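You operate a simulated robot arm through the tools that you are given. There is no shell and no other tool.

You are at the controls of a simulated robot arm. One attempt, no reset.

Task
Clamp the jig's carton, seal it with brown tape, then unclamp it.
Fine: use a tape gun and put it back on its spot. Set down upright: what you pick out.

Only the result counts: the job must be done as asked and must still hold three seconds after the hand-in. Knocking over, shifting, dropping, spilling or breaking anything else fails it. Lids that push on must go on centred and level and be pressed home; caps that screw on are set level and turned clockwise until they are tight.

Robot
A 6-joint arm with a three-finger gripper, fixed in place. Base frame: the origin is at the foot of the arm, x ahead of it, y to its left, z up; the work surface is at about z = 0.8. Lengths are in m, angles in degrees, forces in N, time in s.
Its first joint turns from -166.0 to 166.0 degrees. Payload 4.89 kg.
The TCP is the grasp point between the finger pads, 0.03 m short of the fingertips. In the tool frame z runs along the fingers and y along their closing line. The gripper opens to 0.164 m. The gripper's body begins 0.125 m behind the TCP.
Orientation is that of the tool frame in the base frame, as a unit quaternion [w, x, y, z]. With the fingers straight down and closing along the base's y, the tool's x points along the base's -x, its y along +y and its z along -z.

Tools
- The arm moves only by the tool servo_tool. Its argument "commands" is text: rows parted by semicolons, each of 6 numbers parted by spaces: the shift along the tool's x, y, z in units of 400 mm (1.0 is 400 mm), then the turn, a rotation vector about the tool's x, y, z in units of 120 degrees (1.0 is 120 degrees). In form: tx ty tz ax ay az; .... A call has 1 to 20 rows; each row is the pose to reach, as a shift and turn from the pose commanded when the call began, along the tool's axes at that moment. "fingers" is the gripper command, from -1 (shut) to 1 (fully open), values between in proportion, set as the call begins (left out, the last holds). A call with a number of a shift or a turn outside -1 to 1 is refused whole. A row lasts 0.2 s, in which the tool goes at most 0.05 m and 8.6 degrees; a call with a longer step from one row to the next is refused whole, and so is a gripper value outside its range. Where a pose cannot be reached the arm comes as near as it can. A force on the tool above 90 N (or 10 N above the force at the start of the call, whichever is more), or a blocked arm, ends the call early, and 0.2 s more pass. Each finger travels about 0.108 m/s and halts on what it meets, pressing with about 24 N; the grip force reading is that of the motor and also rises with nothing between the fingers. The clock runs only during rows and for 0.2 s after the last one: add rows that repeat a pose to give the fingers time. It gives the time, the measured TCP pose, the force on the tool (base axes), the opening and the grip force at its end, in the units of the frame above (readings bear some noise), with the torque about the TCP (base axes, N m) and any sound that the robot's microphone picked up.
- Cameras (640 x 400 px; columns grow to the right, rows downward): "scene" is fixed at [0.0462, -0.6416, 1.4681]; the picture's right is [0.79, -0.61, 0.00], its down [-0.16, -0.20, -0.97] and it looks along [0.59, 0.77, -0.25] (base axes); focal length 264 px, centre (320, 200). "wrist" rides on the gripper at [0.076, -0.002, -0.152] in the tool frame; the picture's right is [0.02, 1.00, 0.00], its down [-0.88, 0.02, -0.47] and it looks along [-0.47, 0.01, 0.88] (tool axes); focal length 247 px, centre (320, 200). There is no depth. A picture from a camera that has moved, and an enlarged one, comes with that camera's place and axes in the base frame and with its lens. The place of the scene camera against the robot may be out by one fixed shift of up to 0.012 m in any direction.
- grab_frame(camera): a new picture of that camera. The clock stands still meanwhile.
- slide_trunk(by): slides the trunk up (or, below 0, down) by that many m; the arm rides with it, the base frame stays. It gives what a move gives, with no picture.
- zoom(camera, box): a new picture of the part [left, top, right, bottom] of that camera's present view, enlarged. The clock stands still meanwhile.
- hand_in(): hands the job in; it is judged then, once.

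Nothing tells you positions but the pictures and the camera data. Unless the task says otherwise, let go and move clear before handing in.

The tools are called after "Emit:" as name(argument=value, ...) on one line, values as JSON. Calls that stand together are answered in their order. servo_tool: Moves the arm, as the interface text tells. Its arguments: {"type":"object","properties":{"commands":{"type":"string"},"fingers":{"type":"number"}},"required":["commands"]} The other tools are called the same way: slide_trunk (by) slides the trunk up or down; grab_frame (camera) takes a picture; zoom (camera, box) takes an enlarged picture of a part of a camera's view; hand_in () hands the job in.

At the start:

```text
time: 0.0
tcp_pos: [0.634, -0.1514, 1.4754]
tcp_rot: [0.0, 0.0, 1.0, 0.0]
wrist_force: [-0.6, -0.3, -0.9]
wrist_torque: [0.02, -0.02, -0.02]
width: 0.1639
gripper_force: 0.0
trunk travel left (down, up): [-0.2, 0.19]
```

scene: 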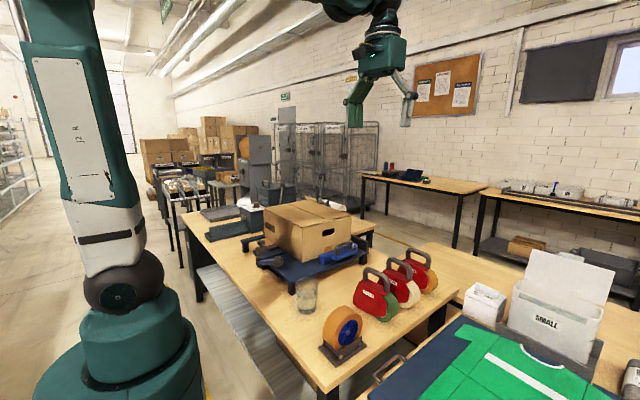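
wrist: 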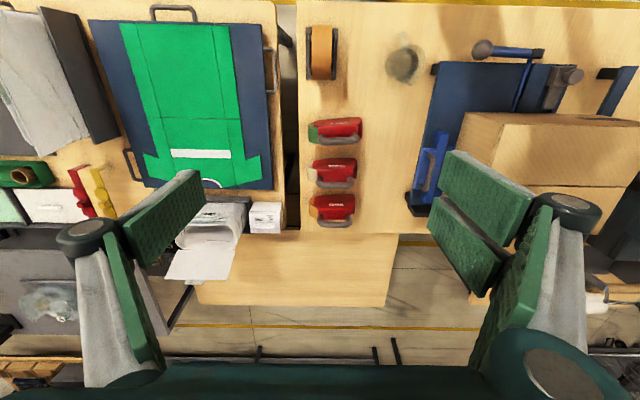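

I see a bench with a blue jig holding a carton, three red tape guns, a loose tape roll on a stand and a glass. I'll look closer before moving.

Emit:
zoom(camera="scene", box=[220, 180, 400, 300])

Emit:
zoom(camera="scene", box=[290, 240, 450, 360])

Emit:
zoom(camera="wrist", box=[290, 10, 450, 240])

Emit:
zoom(camera="wrist", box=[400, 20, 640, 240])

Emit:
zoom(camera="scene", box=[420, 220, 640, 400])

```text
3.33 times, centred on (310, 240) of scene
camera zoom: at [0.0462, -0.6416, 1.4681], right [0.79, -0.61, 0.0], down [-0.16, -0.2, -0.97], along [0.59, 0.77, -0.25], focal length 882 px, centre (353, 67)
```

zoom: 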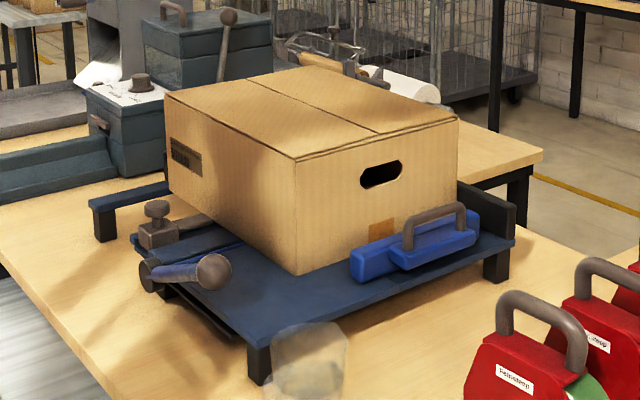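

```text
3.33 times, centred on (370, 300) of scene
camera zoom: at [0.0462, -0.6416, 1.4681], right [0.79, -0.61, 0.0], down [-0.16, -0.2, -0.97], along [0.59, 0.77, -0.25], focal length 882 px, centre (153, -133)
```

zoom: 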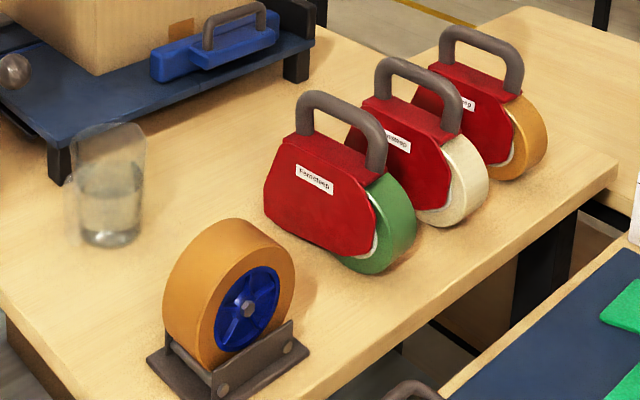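

```text
1.74 times, centred on (370, 125) of wrist
camera zoom: at [0.5565, -0.1535, 1.6275], right [-0.02, 1.0, 0.0], down [0.88, 0.02, 0.47], along [0.47, 0.01, -0.88], focal length 430 px, centre (233, 330)
```

zoom: 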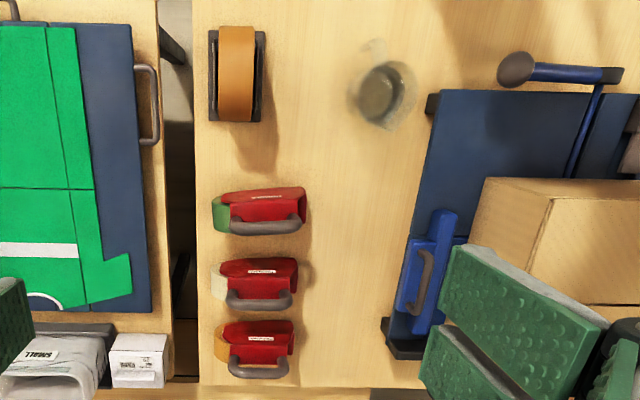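

```text
1.82 times, centred on (520, 130) of wrist
camera zoom: at [0.5565, -0.1535, 1.6275], right [-0.02, 1.0, 0.0], down [0.88, 0.02, 0.47], along [0.47, 0.01, -0.88], focal length 449 px, centre (-44, 327)
```

zoom: 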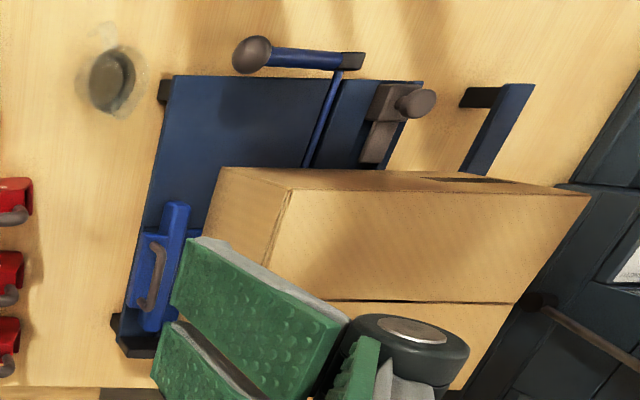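

```text
2.22 times, centred on (530, 310) of scene
camera zoom: at [0.0462, -0.6416, 1.4681], right [0.79, -0.61, 0.0], down [-0.16, -0.2, -0.97], along [0.59, 0.77, -0.25], focal length 588 px, centre (-147, -44)
```

zoom: 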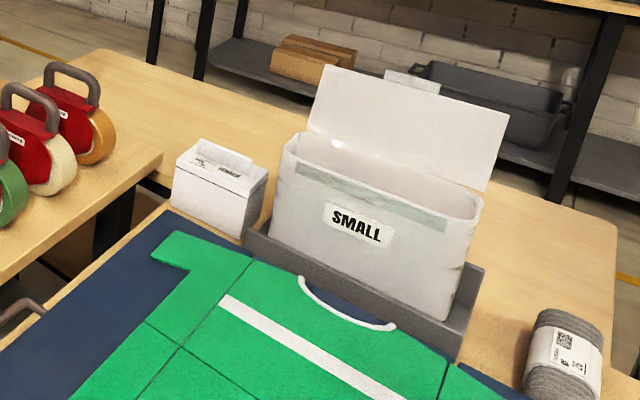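

The jig is at the left (+y) and the guns run along x near y≈-0.1. I'll move the arm over the jig for a better look at the clamp mechanism.

Emit:
servo_tool(commands="0 0.12 0 0 0 0; 0 0.24 0 0 0 0; 0 0.36 0 0 0 0; 0 0.48 0 0 0 0; 0 0.6 0 0 0 0; 0 0.72 0 0 0 0; 0 0.84 0 0 0 0; 0 0.96 0 0 0 0")

Emit:
grab_frame(camera="wrist")

Emit:
grab_frame(camera="scene")

```text
time: 1.8
tcp_pos: [0.6319, 0.2331, 1.477]
tcp_rot: [0.0, 0.0, 1.0, 0.0]
wrist_force: [0.2, -0.5, 0.9]
wrist_torque: [0.2, -0.02, 0.03]
width: 0.1639
gripper_force: 0.0
trunk travel left (down, up): [-0.2, 0.19]
```

```text
taken
camera wrist: at [0.5551, 0.2312, 1.6287], right [-0.02, 1.0, 0.0], down [0.88, 0.02, 0.47], along [0.47, 0.01, -0.88], focal length 247 px, centre (320, 200)
```

wrist: 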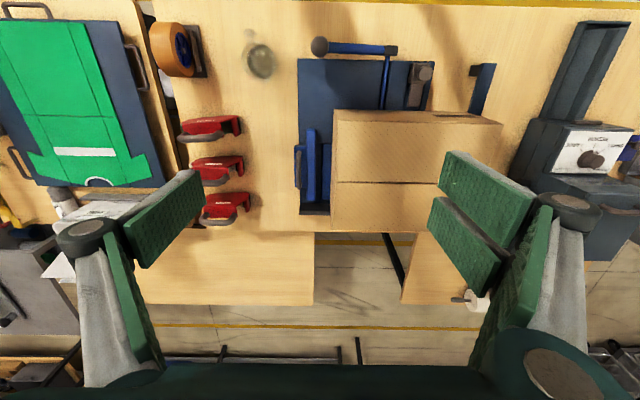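

```text
taken
```

scene: 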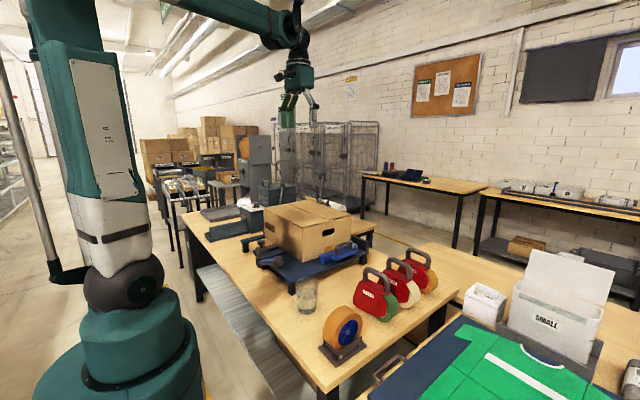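

Emit:
zoom(camera="wrist", box=[280, 20, 520, 240])

Emit:
zoom(camera="wrist", box=[280, 20, 400, 120])

Emit:
zoom(camera="wrist", box=[380, 40, 520, 160])

Emit:
zoom(camera="scene", box=[240, 230, 320, 290])

Emit:
zoom(camera="scene", box=[300, 220, 380, 280])

Emit:
zoom(camera="scene", box=[250, 190, 370, 260])

```text
1.82 times, centred on (400, 130) of wrist
camera zoom: at [0.5551, 0.2312, 1.6287], right [-0.02, 1.0, 0.0], down [0.88, 0.02, 0.47], along [0.47, 0.01, -0.88], focal length 449 px, centre (174, 327)
```

zoom: 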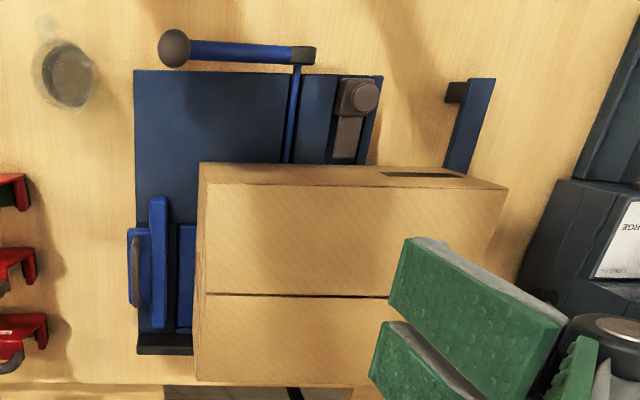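

```text
4.00 times, centred on (340, 70) of wrist
camera zoom: at [0.5551, 0.2312, 1.6287], right [-0.02, 1.0, 0.0], down [0.88, 0.02, 0.47], along [0.47, 0.01, -0.88], focal length 988 px, centre (240, 720)
```

zoom: 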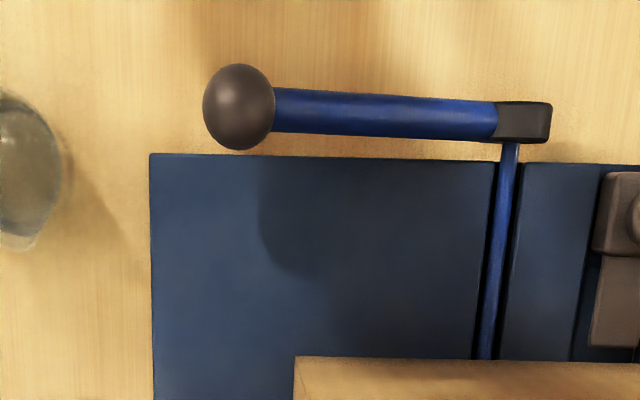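

```text
3.33 times, centred on (450, 100) of wrist
camera zoom: at [0.5551, 0.2312, 1.6287], right [-0.02, 1.0, 0.0], down [0.88, 0.02, 0.47], along [0.47, 0.01, -0.88], focal length 823 px, centre (-113, 533)
```

zoom: 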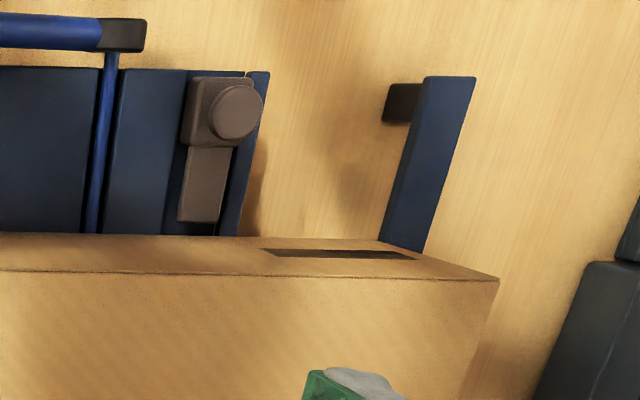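

```text
6.67 times, centred on (280, 260) of scene
camera zoom: at [0.0462, -0.6416, 1.4681], right [0.79, -0.61, 0.0], down [-0.16, -0.2, -0.97], along [0.59, 0.77, -0.25], focal length 1763 px, centre (587, -200)
```

zoom: 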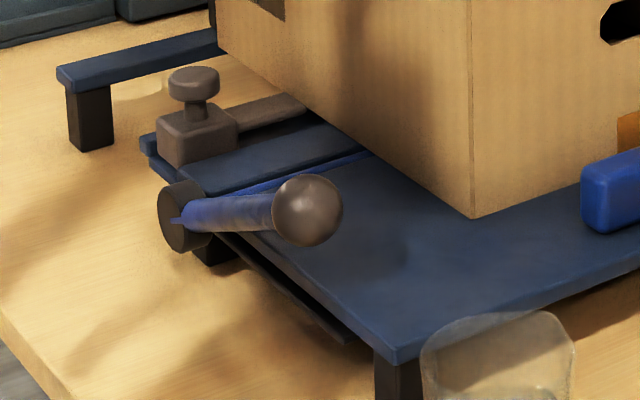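

```text
6.67 times, centred on (340, 250) of scene
camera zoom: at [0.0462, -0.6416, 1.4681], right [0.79, -0.61, 0.0], down [-0.16, -0.2, -0.97], along [0.59, 0.77, -0.25], focal length 1763 px, centre (187, -133)
```

zoom: 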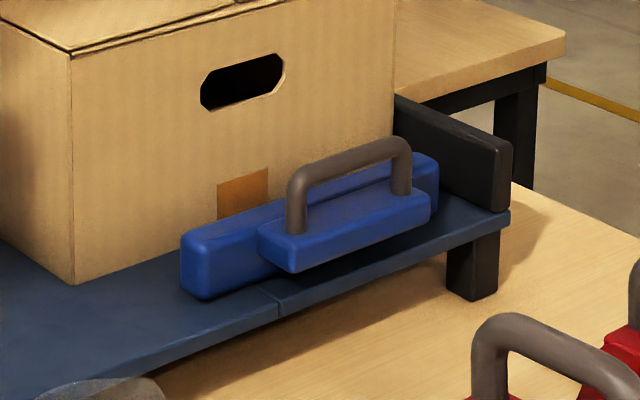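

```text
5.33 times, centred on (310, 225) of scene
camera zoom: at [0.0462, -0.6416, 1.4681], right [0.79, -0.61, 0.0], down [-0.16, -0.2, -0.97], along [0.59, 0.77, -0.25], focal length 1410 px, centre (373, 67)
```

zoom: 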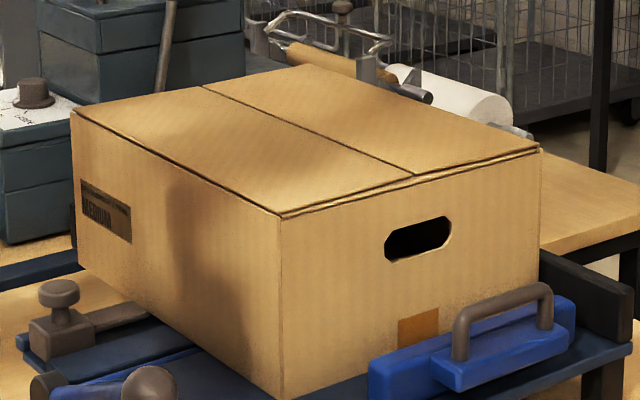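

The carton spans roughly x 0.66–0.94, y 0.27–0.63, with its seam along y at x≈0.80. On the jig there is a ball lever, a grey knob block and a handled blue jaw, so I'll go lower to see how they work.

Emit:
servo_tool(commands="0.025 0.03 0.1 0 0 0; 0.05 0.06 0.2 0 0 0; 0.075 0.09 0.3 0 0 0; 0.1 0.12 0.4 0 0 0; 0.125 0.15 0.5 0 0 0; 0.15 0.18 0.6 0 0 0; 0.175 0.21 0.7 0 0 0; 0.2 0.24 0.78 0 0 0")

Emit:
grab_frame(camera="wrist")

Emit:
zoom(camera="wrist", box=[180, 0, 440, 163])

Emit:
zoom(camera="scene", box=[240, 200, 400, 300])

```text
time: 3.6
tcp_pos: [0.5555, 0.33, 1.1634]
tcp_rot: [0.0, 0.0, 1.0, 0.0]
wrist_force: [-0.4, 0.2, 0.4]
wrist_torque: [0.08, 0.02, -0.01]
width: 0.1641
gripper_force: 0.1
trunk travel left (down, up): [-0.2, 0.19]
```

```text
taken
camera wrist: at [0.4768, 0.327, 1.3165], right [-0.02, 1.0, 0.0], down [0.88, 0.02, 0.47], along [0.47, 0.01, -0.88], focal length 247 px, centre (320, 200)
```

wrist: 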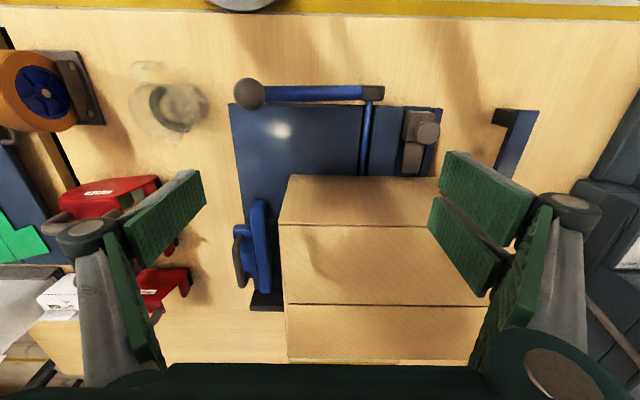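

```text
2.45 times, centred on (310, 82) of wrist
camera zoom: at [0.4768, 0.327, 1.3165], right [-0.02, 1.0, 0.0], down [0.88, 0.02, 0.47], along [0.47, 0.01, -0.88], focal length 606 px, centre (344, 491)
```

zoom: 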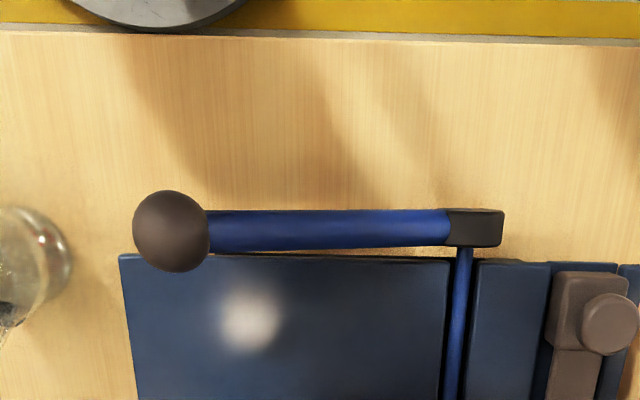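

```text
4.00 times, centred on (320, 250) of scene
camera zoom: at [0.0462, -0.6416, 1.4681], right [0.79, -0.61, 0.0], down [-0.16, -0.2, -0.97], along [0.59, 0.77, -0.25], focal length 1058 px, centre (320, 0)
```

zoom: 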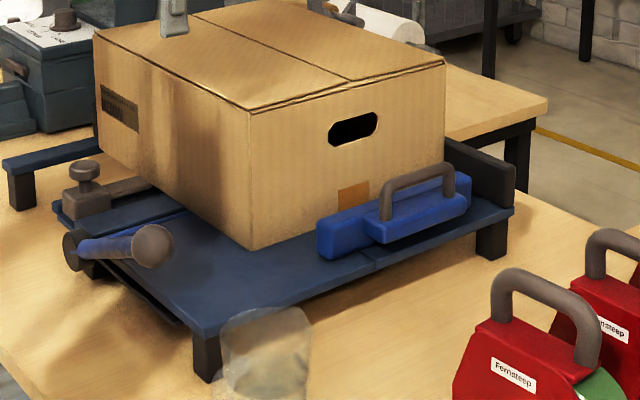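

The carton geometry is clear, but the clamp's working is not. I'll swing the wrist camera to the -y side and view the jaw from a lower angle.

Emit:
servo_tool(commands="0 0 -0.11 0 0 -0.06; 0 0 -0.22 0 0 -0.12; -0.05 -0.07 -0.22 0 0 -0.18; -0.1 -0.14 -0.22 0 0 -0.24; -0.15 -0.21 -0.22 0 0 -0.3; -0.2 -0.28 -0.22 0 0 -0.36; -0.25 -0.35 -0.22 0 0 -0.42; -0.3 -0.43 -0.22 0 0 -0.48; -0.35 -0.5 -0.22 0 0 -0.54; -0.4 -0.57 -0.22 0 0 -0.6; -0.45 -0.64 -0.22 0 0 -0.66; -0.49 -0.7 -0.22 0 0 -0.72; -0.49 -0.7 -0.22 0 0 -0.75")

Emit:
servo_tool(commands="0 0 0 0 -0.06 0; 0 0 0 0 -0.12 0; 0 0 0 0 -0.18 0; 0 0 0 0 -0.25 0; 0 0 0 0 -0.25 0")

Emit:
grab_frame(camera="wrist")

Emit:
grab_frame(camera="scene")

```text
time: 6.4
tcp_pos: [0.7489, 0.0484, 1.2506]
tcp_rot: [0.0, 0.708, -0.706, -0.001]
wrist_force: [0.3, -0.2, 0.4]
wrist_torque: [0.02, 0.04, 0.0]
width: 0.1642
gripper_force: 0.2
trunk travel left (down, up): [-0.2, 0.19]
```

```text
time: 7.6
tcp_pos: [0.7505, 0.0486, 1.2512]
tcp_rot: [0.184, -0.682, 0.683, 0.183]
wrist_force: [0.3, 0.2, -0.1]
wrist_torque: [0.05, 0.05, 0.04]
width: 0.164
gripper_force: 0.0
trunk travel left (down, up): [-0.2, 0.19]
```

```text
taken
camera wrist: at [0.7504, -0.0947, 1.3443], right [-1.0, -0.02, -0.01], down [-0.02, 0.52, 0.85], along [-0.01, 0.85, -0.53], focal length 247 px, centre (320, 200)
```

wrist: 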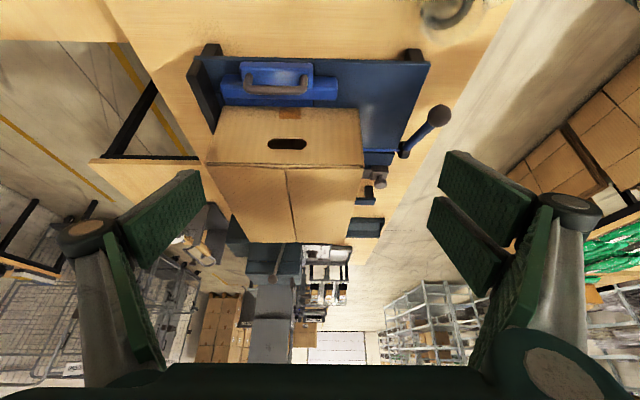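

```text
taken
```

scene: 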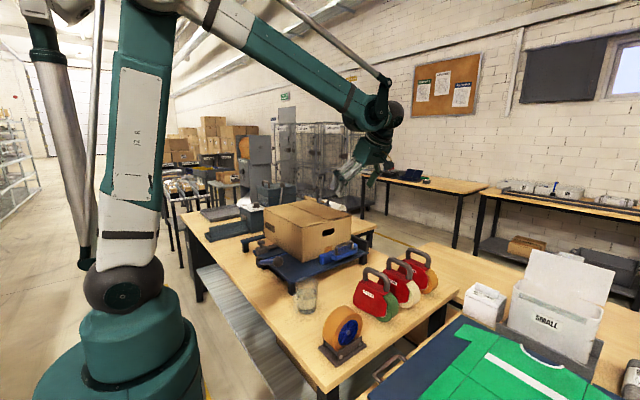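

The jig shows upside down in this view. I'll zoom on the jaw, lever and stop.

Emit:
zoom(camera="wrist", box=[180, 30, 460, 250])

Emit:
zoom(camera="wrist", box=[180, 40, 360, 140])

Emit:
zoom(camera="wrist", box=[330, 90, 470, 250])

```text
1.82 times, centred on (320, 140) of wrist
camera zoom: at [0.7504, -0.0947, 1.3443], right [-1.0, -0.02, -0.01], down [-0.02, 0.52, 0.85], along [-0.01, 0.85, -0.53], focal length 449 px, centre (320, 309)
```

zoom: 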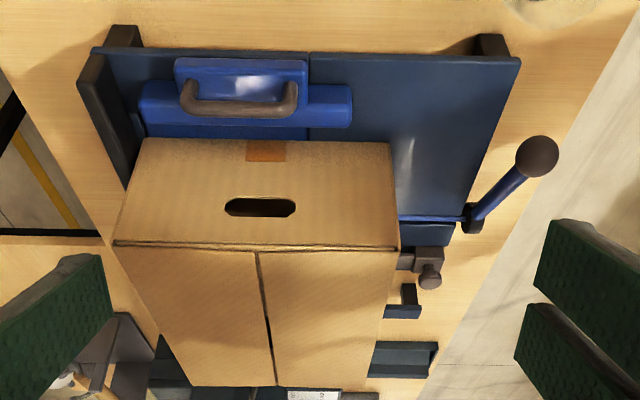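

```text
3.56 times, centred on (270, 90) of wrist
camera zoom: at [0.7504, -0.0947, 1.3443], right [-1.0, -0.02, -0.01], down [-0.02, 0.52, 0.85], along [-0.01, 0.85, -0.53], focal length 878 px, centre (498, 591)
```

zoom: 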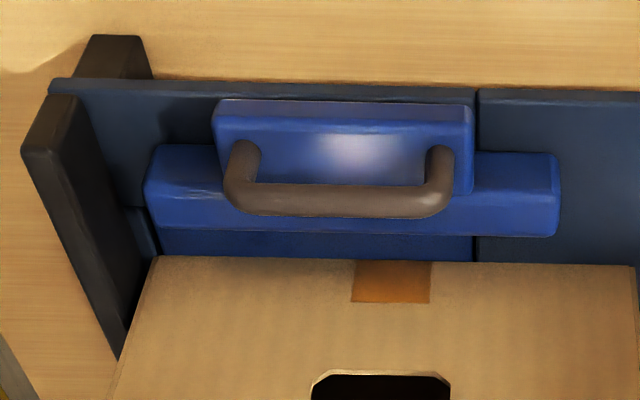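

```text
2.50 times, centred on (400, 170) of wrist
camera zoom: at [0.7504, -0.0947, 1.3443], right [-1.0, -0.02, -0.01], down [-0.02, 0.52, 0.85], along [-0.01, 0.85, -0.53], focal length 617 px, centre (120, 275)
```

zoom: 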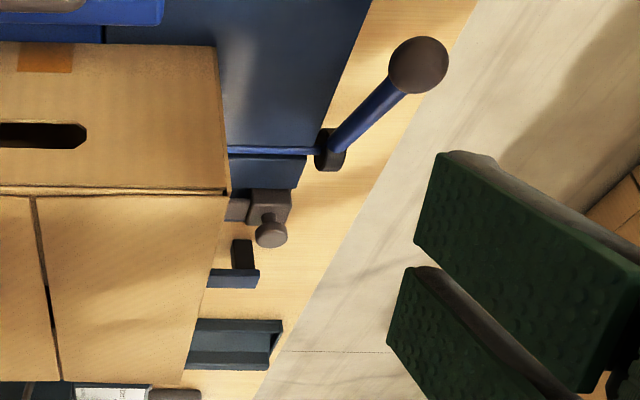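

The jaw is a blue bar with a handle facing the carton's -y face, the black fence is at far x, and the ball lever turns about an x-axis shaft at y≈0.415. I'll view the near and +y sides next.

Emit:
servo_tool(commands="0 0 0 0 0.06 0; 0 0 0 0 0.12 0; 0 0 0 0 0.18 0; 0 0 0 0 0.25 0; 0 0 0 0 0.25 0")

Emit:
servo_tool(commands="-0.075 0.0442 0 0 0 0.06; -0.15 0.0885 0 0 0 0.12; -0.225 0.133 0 0 0 0.18; -0.3 0.177 0 0 0 0.24; -0.375 0.221 0 0 0 0.3; -0.45 0.265 0 0 0 0.36; -0.525 0.31 0 0 0 0.42; -0.6 0.354 0 0 0 0.48; -0.675 0.398 0 0 0 0.54; -0.75 0.4425 0 0 0 0.6; -0.825 0.487 0 0 0 0.66; -0.9 0.531 0 0 0 0.72; -0.975 0.575 0 0 0 0.75")

Emit:
servo_tool(commands="0 0.04 0.06 0 -0.06 0; 0 0.08 0.12 0 -0.12 0; 0 0.12 0.18 0 -0.18 0; 0 0.16 0.25 0 -0.24 0; 0 0.2 0.3 0 -0.3 0; 0 0.2 0.37 0 -0.3 0")

Emit:
grab_frame(camera="wrist")

```text
time: 8.8
tcp_pos: [0.7487, 0.0476, 1.2516]
tcp_rot: [0.001, 0.707, -0.707, 0.0]
wrist_force: [-0.4, 1.4, 0.6]
wrist_torque: [-0.06, 0.02, 0.01]
width: 0.164
gripper_force: 0.1
trunk travel left (down, up): [-0.2, 0.19]
```

```text
time: 11.6
tcp_pos: [0.5195, 0.4373, 1.2527]
tcp_rot: [0.001, 0.001, 1.0, 0.0]
wrist_force: [0.0, -1.0, 0.6]
wrist_torque: [0.14, 0.03, -0.01]
width: 0.1639
gripper_force: 0.1
trunk travel left (down, up): [-0.2, 0.19]
```

```text
time: 13.0
tcp_pos: [0.5201, 0.5173, 1.1044]
tcp_rot: [0.31, 0.001, 0.951, 0.0]
wrist_force: [-0.6, 0.3, 0.2]
wrist_torque: [0.03, -0.01, 0.0]
width: 0.1635
gripper_force: 0.0
trunk travel left (down, up): [-0.2, 0.19]
```

```text
taken
camera wrist: at [0.3671, 0.5156, 1.1818], right [-0.02, 1.0, -0.01], down [0.43, 0.02, 0.9], along [0.9, 0.01, -0.43], focal length 247 px, centre (320, 200)
```

wrist: 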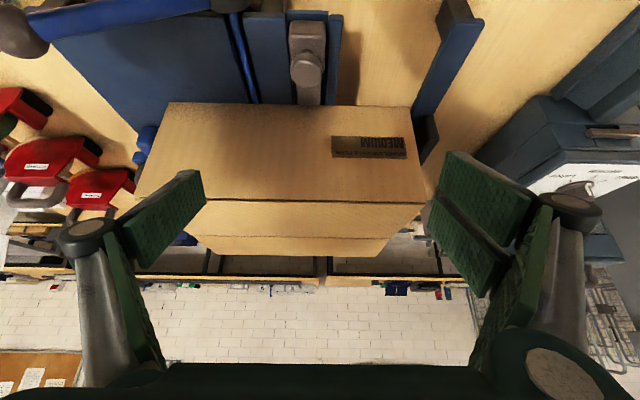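

Emit:
zoom(camera="wrist", box=[200, 0, 500, 180])

Emit:
zoom(camera="wrist", box=[0, 0, 260, 180])

```text
2.13 times, centred on (350, 90) of wrist
camera zoom: at [0.3671, 0.5156, 1.1818], right [-0.02, 1.0, -0.01], down [0.43, 0.02, 0.9], along [0.9, 0.01, -0.43], focal length 527 px, centre (256, 435)
```

zoom: 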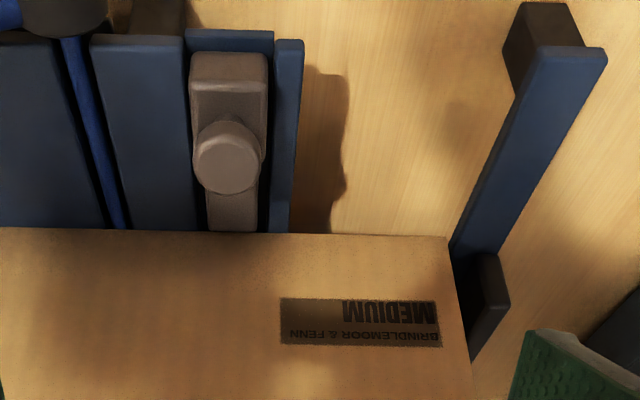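

```text
2.22 times, centred on (130, 90) of wrist
camera zoom: at [0.3671, 0.5156, 1.1818], right [-0.02, 1.0, -0.01], down [0.43, 0.02, 0.9], along [0.9, 0.01, -0.43], focal length 549 px, centre (742, 444)
```

zoom: 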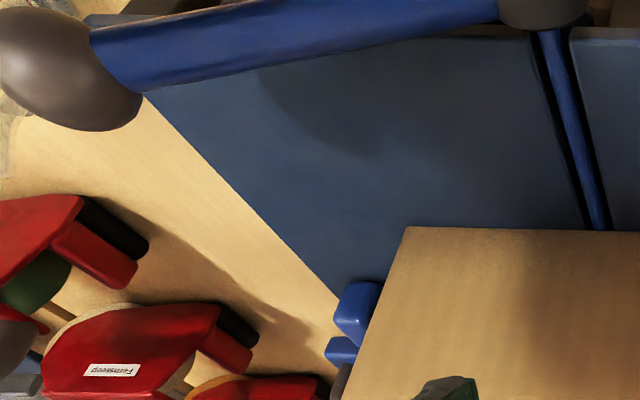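

The rail at y≈0.69 on the +y side looks like the fixed anvil, and the handled jaw at y≈0.2 slides toward the carton. Next I'll straighten up, go over the jaw handle at about (0.82, 0.174, 0.95), and look at it from close by.

Emit:
servo_tool(commands="0 0 -0.06 0 0.06 0; 0 0 -0.12 0 0.12 0; 0 0 -0.18 0 0.18 0; 0 0 -0.24 0 0.24 0; 0 0 -0.3 0 0.3 0; 0 0 -0.3 0 0.3 0")

```text
time: 14.4
tcp_pos: [0.4476, 0.5185, 1.2015]
tcp_rot: [-0.001, 0.0, 1.0, -0.001]
wrist_force: [0.4, -0.2, -1.1]
wrist_torque: [0.03, -0.01, -0.03]
width: 0.1639
gripper_force: 0.0
trunk travel left (down, up): [-0.2, 0.19]
```

Emit:
servo_tool(commands="0 0 -0.12 0 0 0; -0.0755 -0.0783 -0.12 0 0 0; -0.151 -0.1566 -0.12 0 0 0; -0.2265 -0.2349 -0.12 0 0 0; -0.302 -0.3132 -0.12 0 0 0; -0.3775 -0.3915 -0.12 0 0 0; -0.453 -0.4698 -0.12 0 0 0; -0.5285 -0.5481 -0.12 0 0 0; -0.604 -0.6264 -0.12 0 0 0; -0.6795 -0.7047 -0.12 0 0 0; -0.755 -0.783 -0.12 0 0 0; -0.83 -0.861 -0.12 0 0 0; -0.83 -0.861 -0.12 0 0 0", fingers=-0.2)

Emit:
grab_frame(camera="wrist")

```text
time: 17.2
tcp_pos: [0.7799, 0.1708, 1.2476]
tcp_rot: [0.0, 0.001, 1.0, 0.0]
wrist_force: [0.7, -0.2, -0.8]
wrist_torque: [0.03, 0.09, 0.02]
width: 0.0655
gripper_force: 0.1
trunk travel left (down, up): [-0.2, 0.19]
```

```text
taken
camera wrist: at [0.7037, 0.1689, 1.3996], right [-0.02, 1.0, 0.0], down [0.88, 0.02, 0.47], along [0.47, 0.01, -0.88], focal length 247 px, centre (320, 200)
```

wrist: 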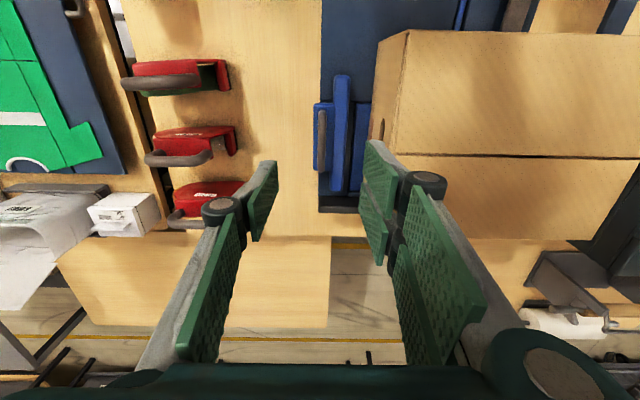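

Emit:
zoom(camera="wrist", box=[290, 60, 410, 220])

Emit:
zoom(camera="wrist", box=[100, 40, 280, 240])

```text
2.50 times, centred on (350, 140) of wrist
camera zoom: at [0.7037, 0.1689, 1.3996], right [-0.02, 1.0, 0.0], down [0.88, 0.02, 0.47], along [0.47, 0.01, -0.88], focal length 617 px, centre (245, 350)
```

zoom: 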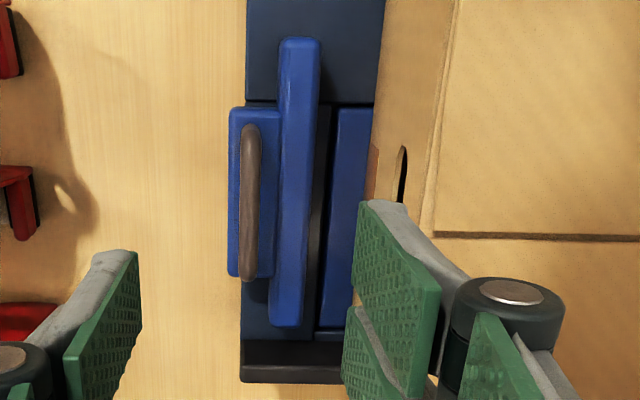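

```text
2.00 times, centred on (190, 140) of wrist
camera zoom: at [0.7037, 0.1689, 1.3996], right [-0.02, 1.0, 0.0], down [0.88, 0.02, 0.47], along [0.47, 0.01, -0.88], focal length 494 px, centre (580, 320)
```

zoom: 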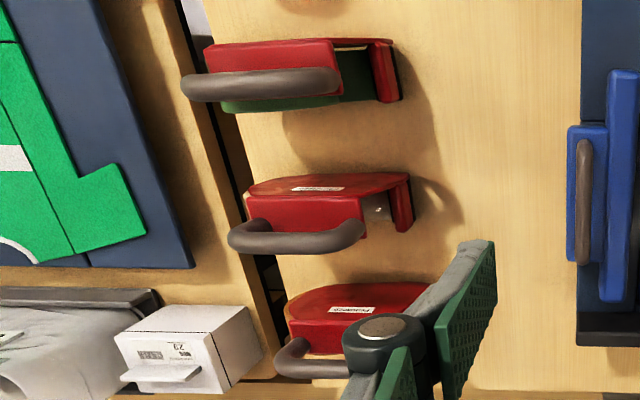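

The handle bar is along x, centred at about (0.824, 0.175, 0.952). The jaw top is at about z=0.906 and its front face at y≈0.223. I'll descend to straddle the handle with the fingers.

Emit:
servo_tool(commands="-0.11 0.01 0 0 0 0; -0.11 0.01 0.12 0 0 0; -0.11 0.01 0.24 0 0 0; -0.11 0.01 0.36 0 0 0; -0.11 0.01 0.48 0 0 0; -0.11 0.01 0.57 0 0 0; -0.11 0.01 0.62 0 0 0; -0.11 0.01 0.62 0 0 0", fingers=-0.35)

Emit:
grab_frame(camera="wrist")

Emit:
zoom(camera="scene", box=[300, 180, 420, 280])

```text
time: 19.0
tcp_pos: [0.826, 0.18, 1.0003]
tcp_rot: [-0.001, 0.001, 1.0, 0.0]
wrist_force: [-0.2, 0.3, -0.4]
wrist_torque: [0.0, 0.03, -0.03]
width: 0.0533
gripper_force: 0.0
trunk travel left (down, up): [-0.2, 0.19]
```

```text
taken
camera wrist: at [0.7499, 0.1771, 1.1527], right [-0.02, 1.0, 0.0], down [0.88, 0.02, 0.47], along [0.47, 0.01, -0.88], focal length 247 px, centre (320, 200)
```

wrist: 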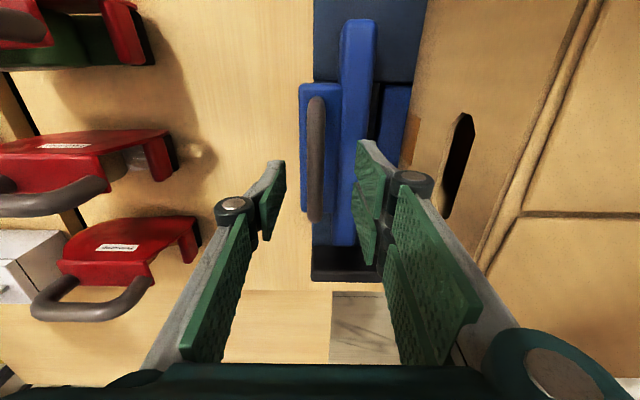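

```text
4.00 times, centred on (360, 230) of scene
camera zoom: at [0.0462, -0.6416, 1.4681], right [0.79, -0.61, 0.0], down [-0.16, -0.2, -0.97], along [0.59, 0.77, -0.25], focal length 1058 px, centre (160, 80)
```

zoom: 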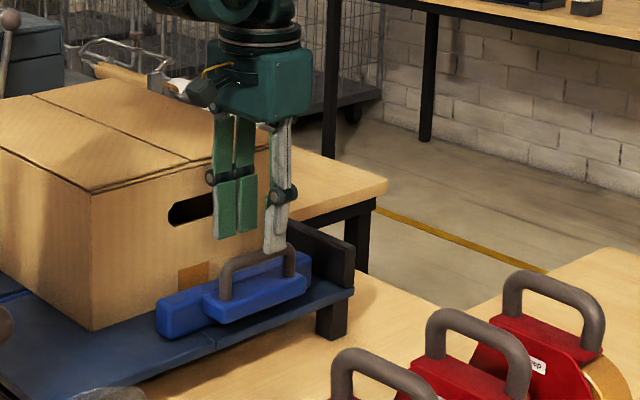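

Emit:
servo_tool(commands="0 0 0.06 0 0 0; 0 0 0.12 0 0 0; 0 0 0.12 0 0 0")

Emit:
zoom(camera="scene", box=[300, 200, 400, 280])

Emit:
grab_frame(camera="wrist")

```text
time: 19.8
tcp_pos: [0.825, 0.1784, 0.9526]
tcp_rot: [0.0, 0.0, 1.0, 0.0]
wrist_force: [0.1, 0.2, -0.8]
wrist_torque: [-0.03, 0.05, -0.01]
width: 0.0533
gripper_force: 0.2
trunk travel left (down, up): [-0.2, 0.19]
```

```text
5.00 times, centred on (350, 240) of scene
camera zoom: at [0.0462, -0.6416, 1.4681], right [0.79, -0.61, 0.0], down [-0.16, -0.2, -0.97], along [0.59, 0.77, -0.25], focal length 1322 px, centre (170, 0)
```

zoom: 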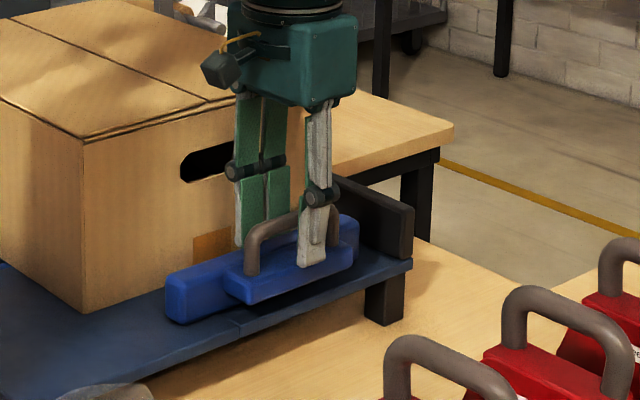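

```text
taken
camera wrist: at [0.7483, 0.1763, 1.1046], right [-0.02, 1.0, 0.0], down [0.88, 0.02, 0.47], along [0.47, 0.01, -0.88], focal length 247 px, centre (320, 200)
```

wrist: 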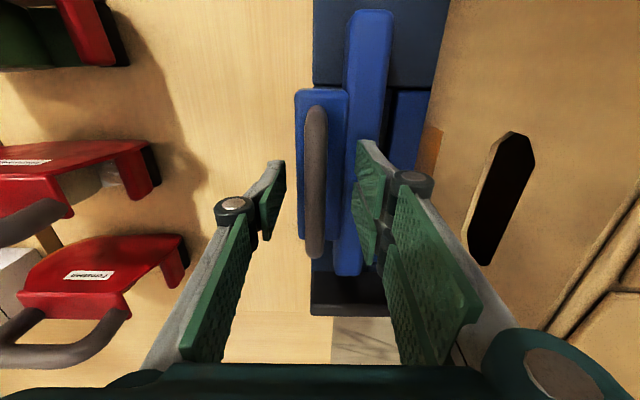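

The fingers straddle the handle. I'll close on it.

Emit:
servo_tool(commands="0 0 0 0 0 0; 0 0 0 0 0 0; 0 0 0 0 0 0", fingers=-1)

```text
time: 20.6
tcp_pos: [0.825, 0.1779, 0.9541]
tcp_rot: [0.0, 0.0, 1.0, 0.0]
wrist_force: [-1.7, -3.2, -9.5]
wrist_torque: [-0.01, -0.19, 0.02]
width: 0.0131
gripper_force: 45.0
trunk travel left (down, up): [-0.2, 0.19]
```

Emit:
servo_tool(commands="0 0.0125 0 0 0 0; 0 0.025 0 0 0 0; 0 0.0375 0 0 0 0; 0 0.05 0 0 0 0")

```text
time: 21.6
tcp_pos: [0.8251, 0.1976, 0.9527]
tcp_rot: [0.0, 0.0, 1.0, 0.0]
wrist_force: [0.7, -6.3, 0.7]
wrist_torque: [-0.01, -0.32, 0.0]
width: 0.0133
gripper_force: 45.0
trunk travel left (down, up): [-0.2, 0.19]
```

The jaw slides easily, at about 6 N of friction. I'll push on toward the carton.

Emit:
servo_tool(commands="0 0.0125 0 0 0 0; 0 0.025 0 0 0 0; 0 0.0375 0 0 0 0; 0 0.05 0 0 0 0")

Emit:
grab_frame(camera="wrist")

Emit:
zoom(camera="scene", box=[240, 180, 400, 290])

```text
time: 22.6
tcp_pos: [0.8247, 0.2178, 0.9541]
tcp_rot: [0.0, 0.001, 1.0, 0.0]
wrist_force: [13.0, -5.8, 12.8]
wrist_torque: [0.01, -0.47, -0.04]
width: 0.0132
gripper_force: 45.3
trunk travel left (down, up): [-0.2, 0.19]
```

```text
taken
camera wrist: at [0.748, 0.2157, 1.1047], right [-0.02, 1.0, 0.0], down [0.88, 0.02, 0.47], along [0.47, 0.01, -0.88], focal length 247 px, centre (320, 200)
```

wrist: 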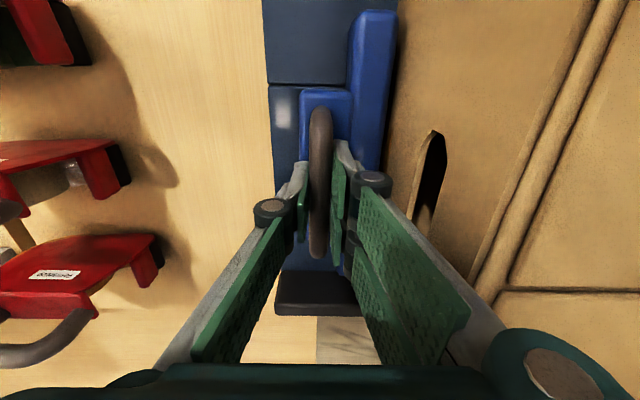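

```text
3.64 times, centred on (320, 235) of scene
camera zoom: at [0.0462, -0.6416, 1.4681], right [0.79, -0.61, 0.0], down [-0.16, -0.2, -0.97], along [0.59, 0.77, -0.25], focal length 962 px, centre (320, 73)
```

zoom: 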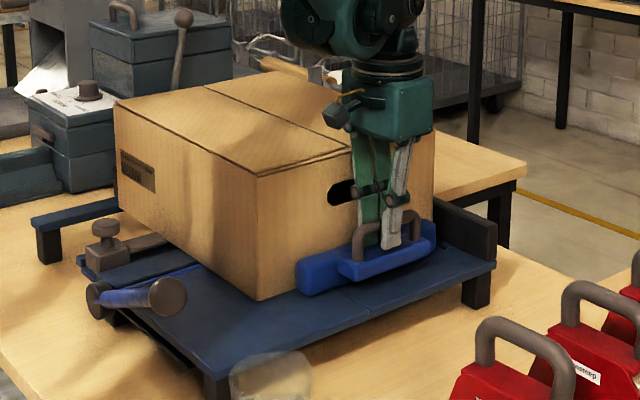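

Emit:
servo_tool(commands="0 0.00625 0 0 0 0; 0 0.0125 0 0 0 0")

Emit:
servo_tool(commands="0 0.00625 0 0 0 0; 0 0.0125 0 0 0 0")

Emit:
zoom(camera="scene", box=[240, 180, 400, 290])

```text
time: 23.2
tcp_pos: [0.8258, 0.223, 0.9522]
tcp_rot: [0.0, -0.001, 1.0, 0.0]
wrist_force: [7.8, -5.4, 7.1]
wrist_torque: [-0.01, -0.91, -0.04]
width: 0.0132
gripper_force: 45.1
trunk travel left (down, up): [-0.2, 0.19]
```

```text
time: 23.8
tcp_pos: [0.8236, 0.2272, 0.9525]
tcp_rot: [0.0, 0.0, 1.0, 0.001]
wrist_force: [5.1, -6.3, 10.9]
wrist_torque: [0.01, 0.65, 0.04]
width: 0.0131
gripper_force: 45.3
trunk travel left (down, up): [-0.2, 0.19]
```

```text
3.64 times, centred on (320, 235) of scene
camera zoom: at [0.0462, -0.6416, 1.4681], right [0.79, -0.61, 0.0], down [-0.16, -0.2, -0.97], along [0.59, 0.77, -0.25], focal length 962 px, centre (320, 73)
```

zoom: 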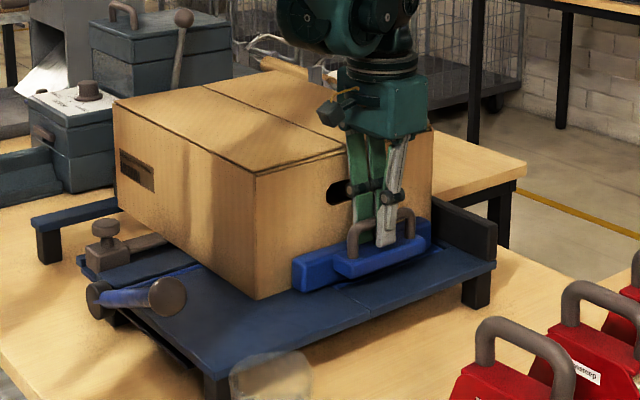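

The carton now moves with the jaw toward the +y rail. I'll continue in small steps until the force rises.

Emit:
servo_tool(commands="0 0.00625 0 0 0 0; 0 0.0125 0 0 0 0; 0 0.0125 0 0 0 0")

Emit:
zoom(camera="scene", box=[240, 180, 400, 290])

```text
time: 24.6
tcp_pos: [0.8257, 0.2322, 0.9528]
tcp_rot: [0.0, 0.0, 1.0, -0.001]
wrist_force: [8.9, -4.2, 15.3]
wrist_torque: [-0.01, 0.2, -0.01]
width: 0.013
gripper_force: 45.4
trunk travel left (down, up): [-0.2, 0.19]
```

```text
3.64 times, centred on (320, 235) of scene
camera zoom: at [0.0462, -0.6416, 1.4681], right [0.79, -0.61, 0.0], down [-0.16, -0.2, -0.97], along [0.59, 0.77, -0.25], focal length 962 px, centre (320, 73)
```

zoom: 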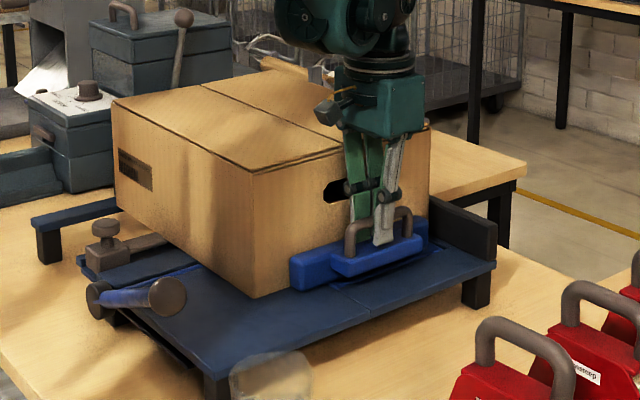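

Emit:
servo_tool(commands="0 0.00625 0 0 0 0; 0 0.0125 0 0 0 0; 0 0.0125 0 0 0 0")

Emit:
servo_tool(commands="0 0.00625 0 0 0 0; 0 0.0125 0 0 0 0; 0 0.0125 0 0 0 0")

Emit:
zoom(camera="scene", box=[240, 180, 400, 290])

```text
time: 25.4
tcp_pos: [0.8256, 0.2385, 0.9528]
tcp_rot: [0.001, 0.0, 1.0, 0.0]
wrist_force: [9.4, -4.6, 10.6]
wrist_torque: [0.01, -0.51, -0.03]
width: 0.0134
gripper_force: 44.7
trunk travel left (down, up): [-0.2, 0.19]
```

```text
time: 26.2
tcp_pos: [0.8256, 0.2438, 0.9531]
tcp_rot: [-0.001, 0.0, 1.0, 0.0]
wrist_force: [6.7, -4.0, 7.7]
wrist_torque: [0.02, 0.09, -0.01]
width: 0.013
gripper_force: 45.3
trunk travel left (down, up): [-0.2, 0.19]
```

```text
3.64 times, centred on (320, 235) of scene
camera zoom: at [0.0462, -0.6416, 1.4681], right [0.79, -0.61, 0.0], down [-0.16, -0.2, -0.97], along [0.59, 0.77, -0.25], focal length 962 px, centre (320, 73)
```

zoom: 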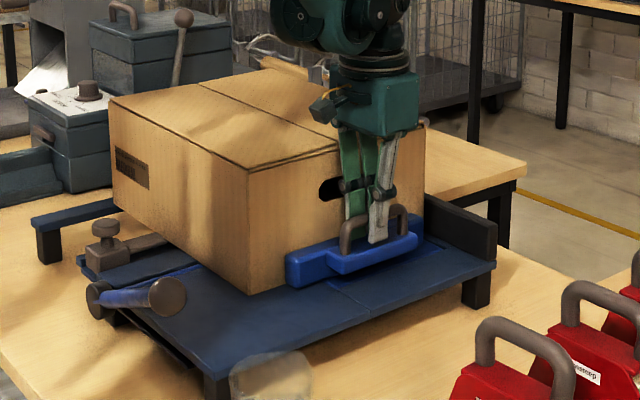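

The carton keeps sliding with no rise in force, so the +y rail may only be a support level with the plate. I'll stop pushing, let go and inspect from above before anything else.

Emit:
servo_tool(commands="0 0 0 0 0 0; 0 0 0 0 0 0; 0 0 -0.1 0 0 0; 0 0 -0.2 0 0 0; 0 0 -0.32 0 0 0; 0 0 -0.44 0 0 0; 0 0 -0.56 0 0 0; 0 0 -0.68 0 0 0; 0 0 -0.8 0 0 0; 0.1 0.05 -0.8 0 0 0; 0.2 0.1 -0.8 0 0 0; 0.3 0.15 -0.8 0 0 0; 0.4 0.2 -0.8 0 0 0; 0.5 0.25 -0.8 0 0 0; 0.5 0.25 -0.8 0 0 0", fingers=-0.35)

Emit:
grab_frame(camera="wrist")

Emit:
zoom(camera="scene", box=[240, 180, 400, 290])

```text
time: 29.4
tcp_pos: [0.624, 0.342, 1.2729]
tcp_rot: [0.001, 0.0, 1.0, 0.0]
wrist_force: [-1.8, 0.5, -0.3]
wrist_torque: [-0.01, -0.11, -0.03]
width: 0.0533
gripper_force: 0.0
trunk travel left (down, up): [-0.2, 0.19]
```

```text
taken
camera wrist: at [0.5465, 0.3405, 1.4244], right [-0.02, 1.0, 0.0], down [0.88, 0.02, 0.47], along [0.47, 0.01, -0.88], focal length 247 px, centre (320, 200)
```

wrist: 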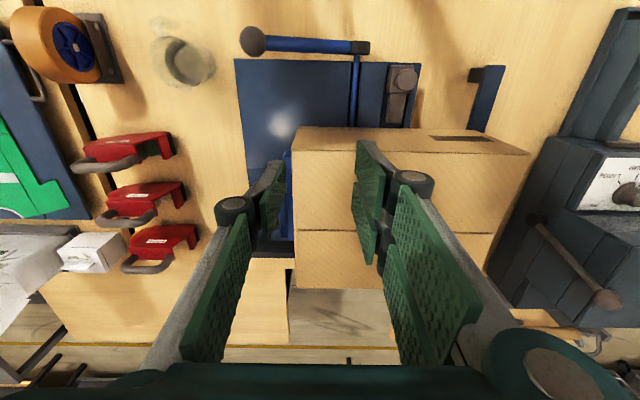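

```text
3.64 times, centred on (320, 235) of scene
camera zoom: at [0.0462, -0.6416, 1.4681], right [0.79, -0.61, 0.0], down [-0.16, -0.2, -0.97], along [0.59, 0.77, -0.25], focal length 962 px, centre (320, 73)
```

zoom: 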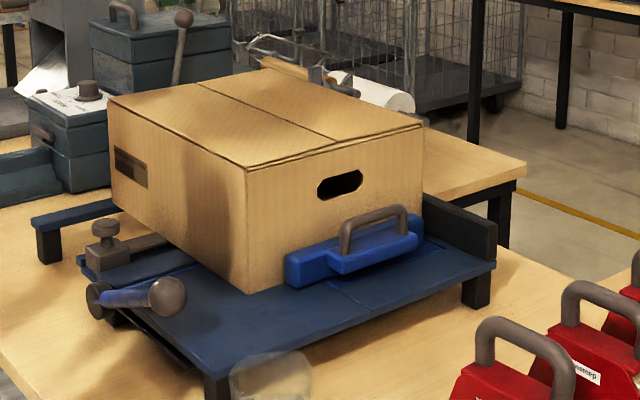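

Emit:
zoom(camera="wrist", box=[340, 40, 560, 200])

Emit:
zoom(camera="wrist", box=[500, 100, 640, 300])

Emit:
zoom(camera="scene", box=[180, 130, 300, 240])

```text
2.50 times, centred on (450, 120) of wrist
camera zoom: at [0.5465, 0.3405, 1.4244], right [-0.02, 1.0, 0.0], down [0.88, 0.02, 0.47], along [0.47, 0.01, -0.88], focal length 617 px, centre (-5, 400)
```

zoom: 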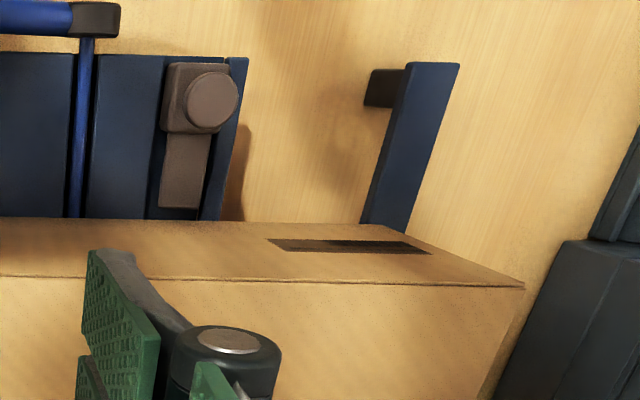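

```text
2.00 times, centred on (570, 200) of wrist
camera zoom: at [0.5465, 0.3405, 1.4244], right [-0.02, 1.0, 0.0], down [0.88, 0.02, 0.47], along [0.47, 0.01, -0.88], focal length 494 px, centre (-180, 200)
```

zoom: 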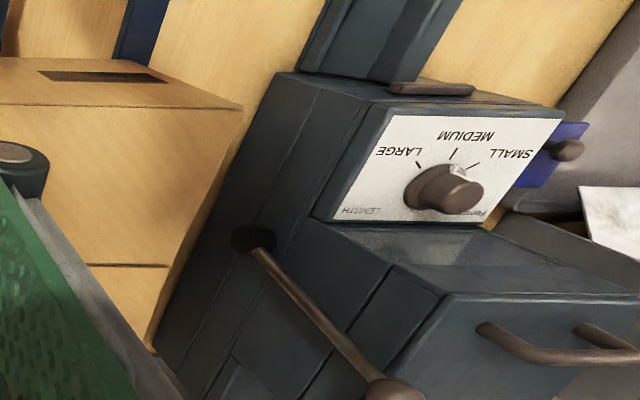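

```text
3.64 times, centred on (240, 185) of scene
camera zoom: at [0.0462, -0.6416, 1.4681], right [0.79, -0.61, 0.0], down [-0.16, -0.2, -0.97], along [0.59, 0.77, -0.25], focal length 962 px, centre (611, 254)
```

zoom: 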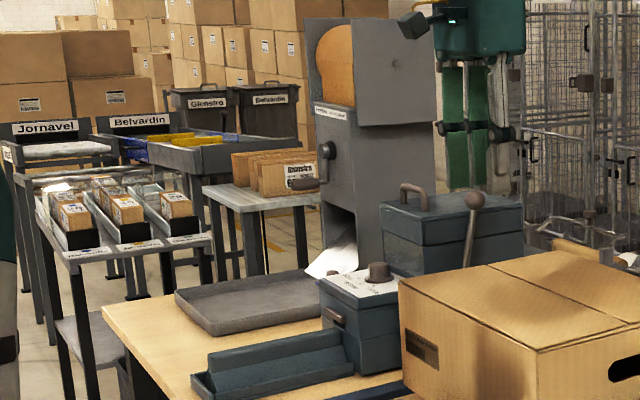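

The grey slide's tongue points at the carton's near face, and there may be a black stop near the +y end. I'll view the carton's +y side, looking back along -y.

Emit:
servo_tool(commands="0 0.06 -0.1 0 0 0.06; 0 0.12 -0.15 0 0 0.12; 0 0.18 -0.15 0 0 0.18; 0 0.25 -0.15 0 0 0.24; 0 0.32 -0.15 0 0 0.3; 0 0.39 -0.15 0 0 0.36; 0 0.46 -0.15 0 0 0.42; 0 0.53 -0.15 0 0 0.48; 0 0.6 -0.15 0 0 0.54; 0 0.67 -0.15 0 0 0.6; 0 0.74 -0.15 0 0 0.66; 0 0.825 -0.15 0 0 0.72; 0 0.825 -0.15 0 0 0.75; 0 0.825 -0.15 0 0 0.75")

Emit:
grab_frame(camera="wrist")

```text
time: 32.4
tcp_pos: [0.6243, 0.6747, 1.3333]
tcp_rot: [-0.001, 0.707, 0.707, 0.0]
wrist_force: [0.2, 1.2, -0.3]
wrist_torque: [-0.07, 0.0, -0.01]
width: 0.0535
gripper_force: 0.0
trunk travel left (down, up): [-0.2, 0.19]
```

```text
taken
camera wrist: at [0.6219, 0.75, 1.4849], right [1.0, 0.02, 0.0], down [0.02, -0.88, 0.47], along [0.01, -0.47, -0.88], focal length 247 px, centre (320, 200)
```

wrist: 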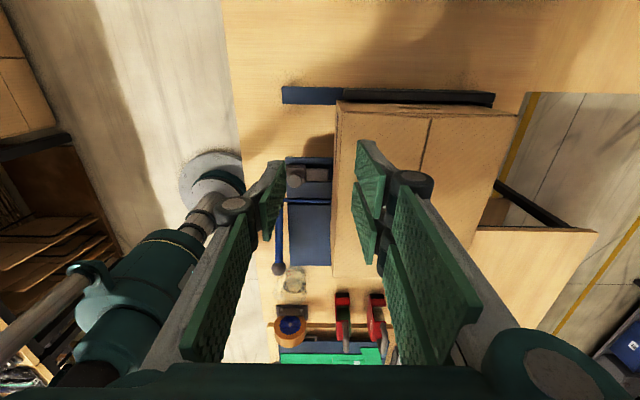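

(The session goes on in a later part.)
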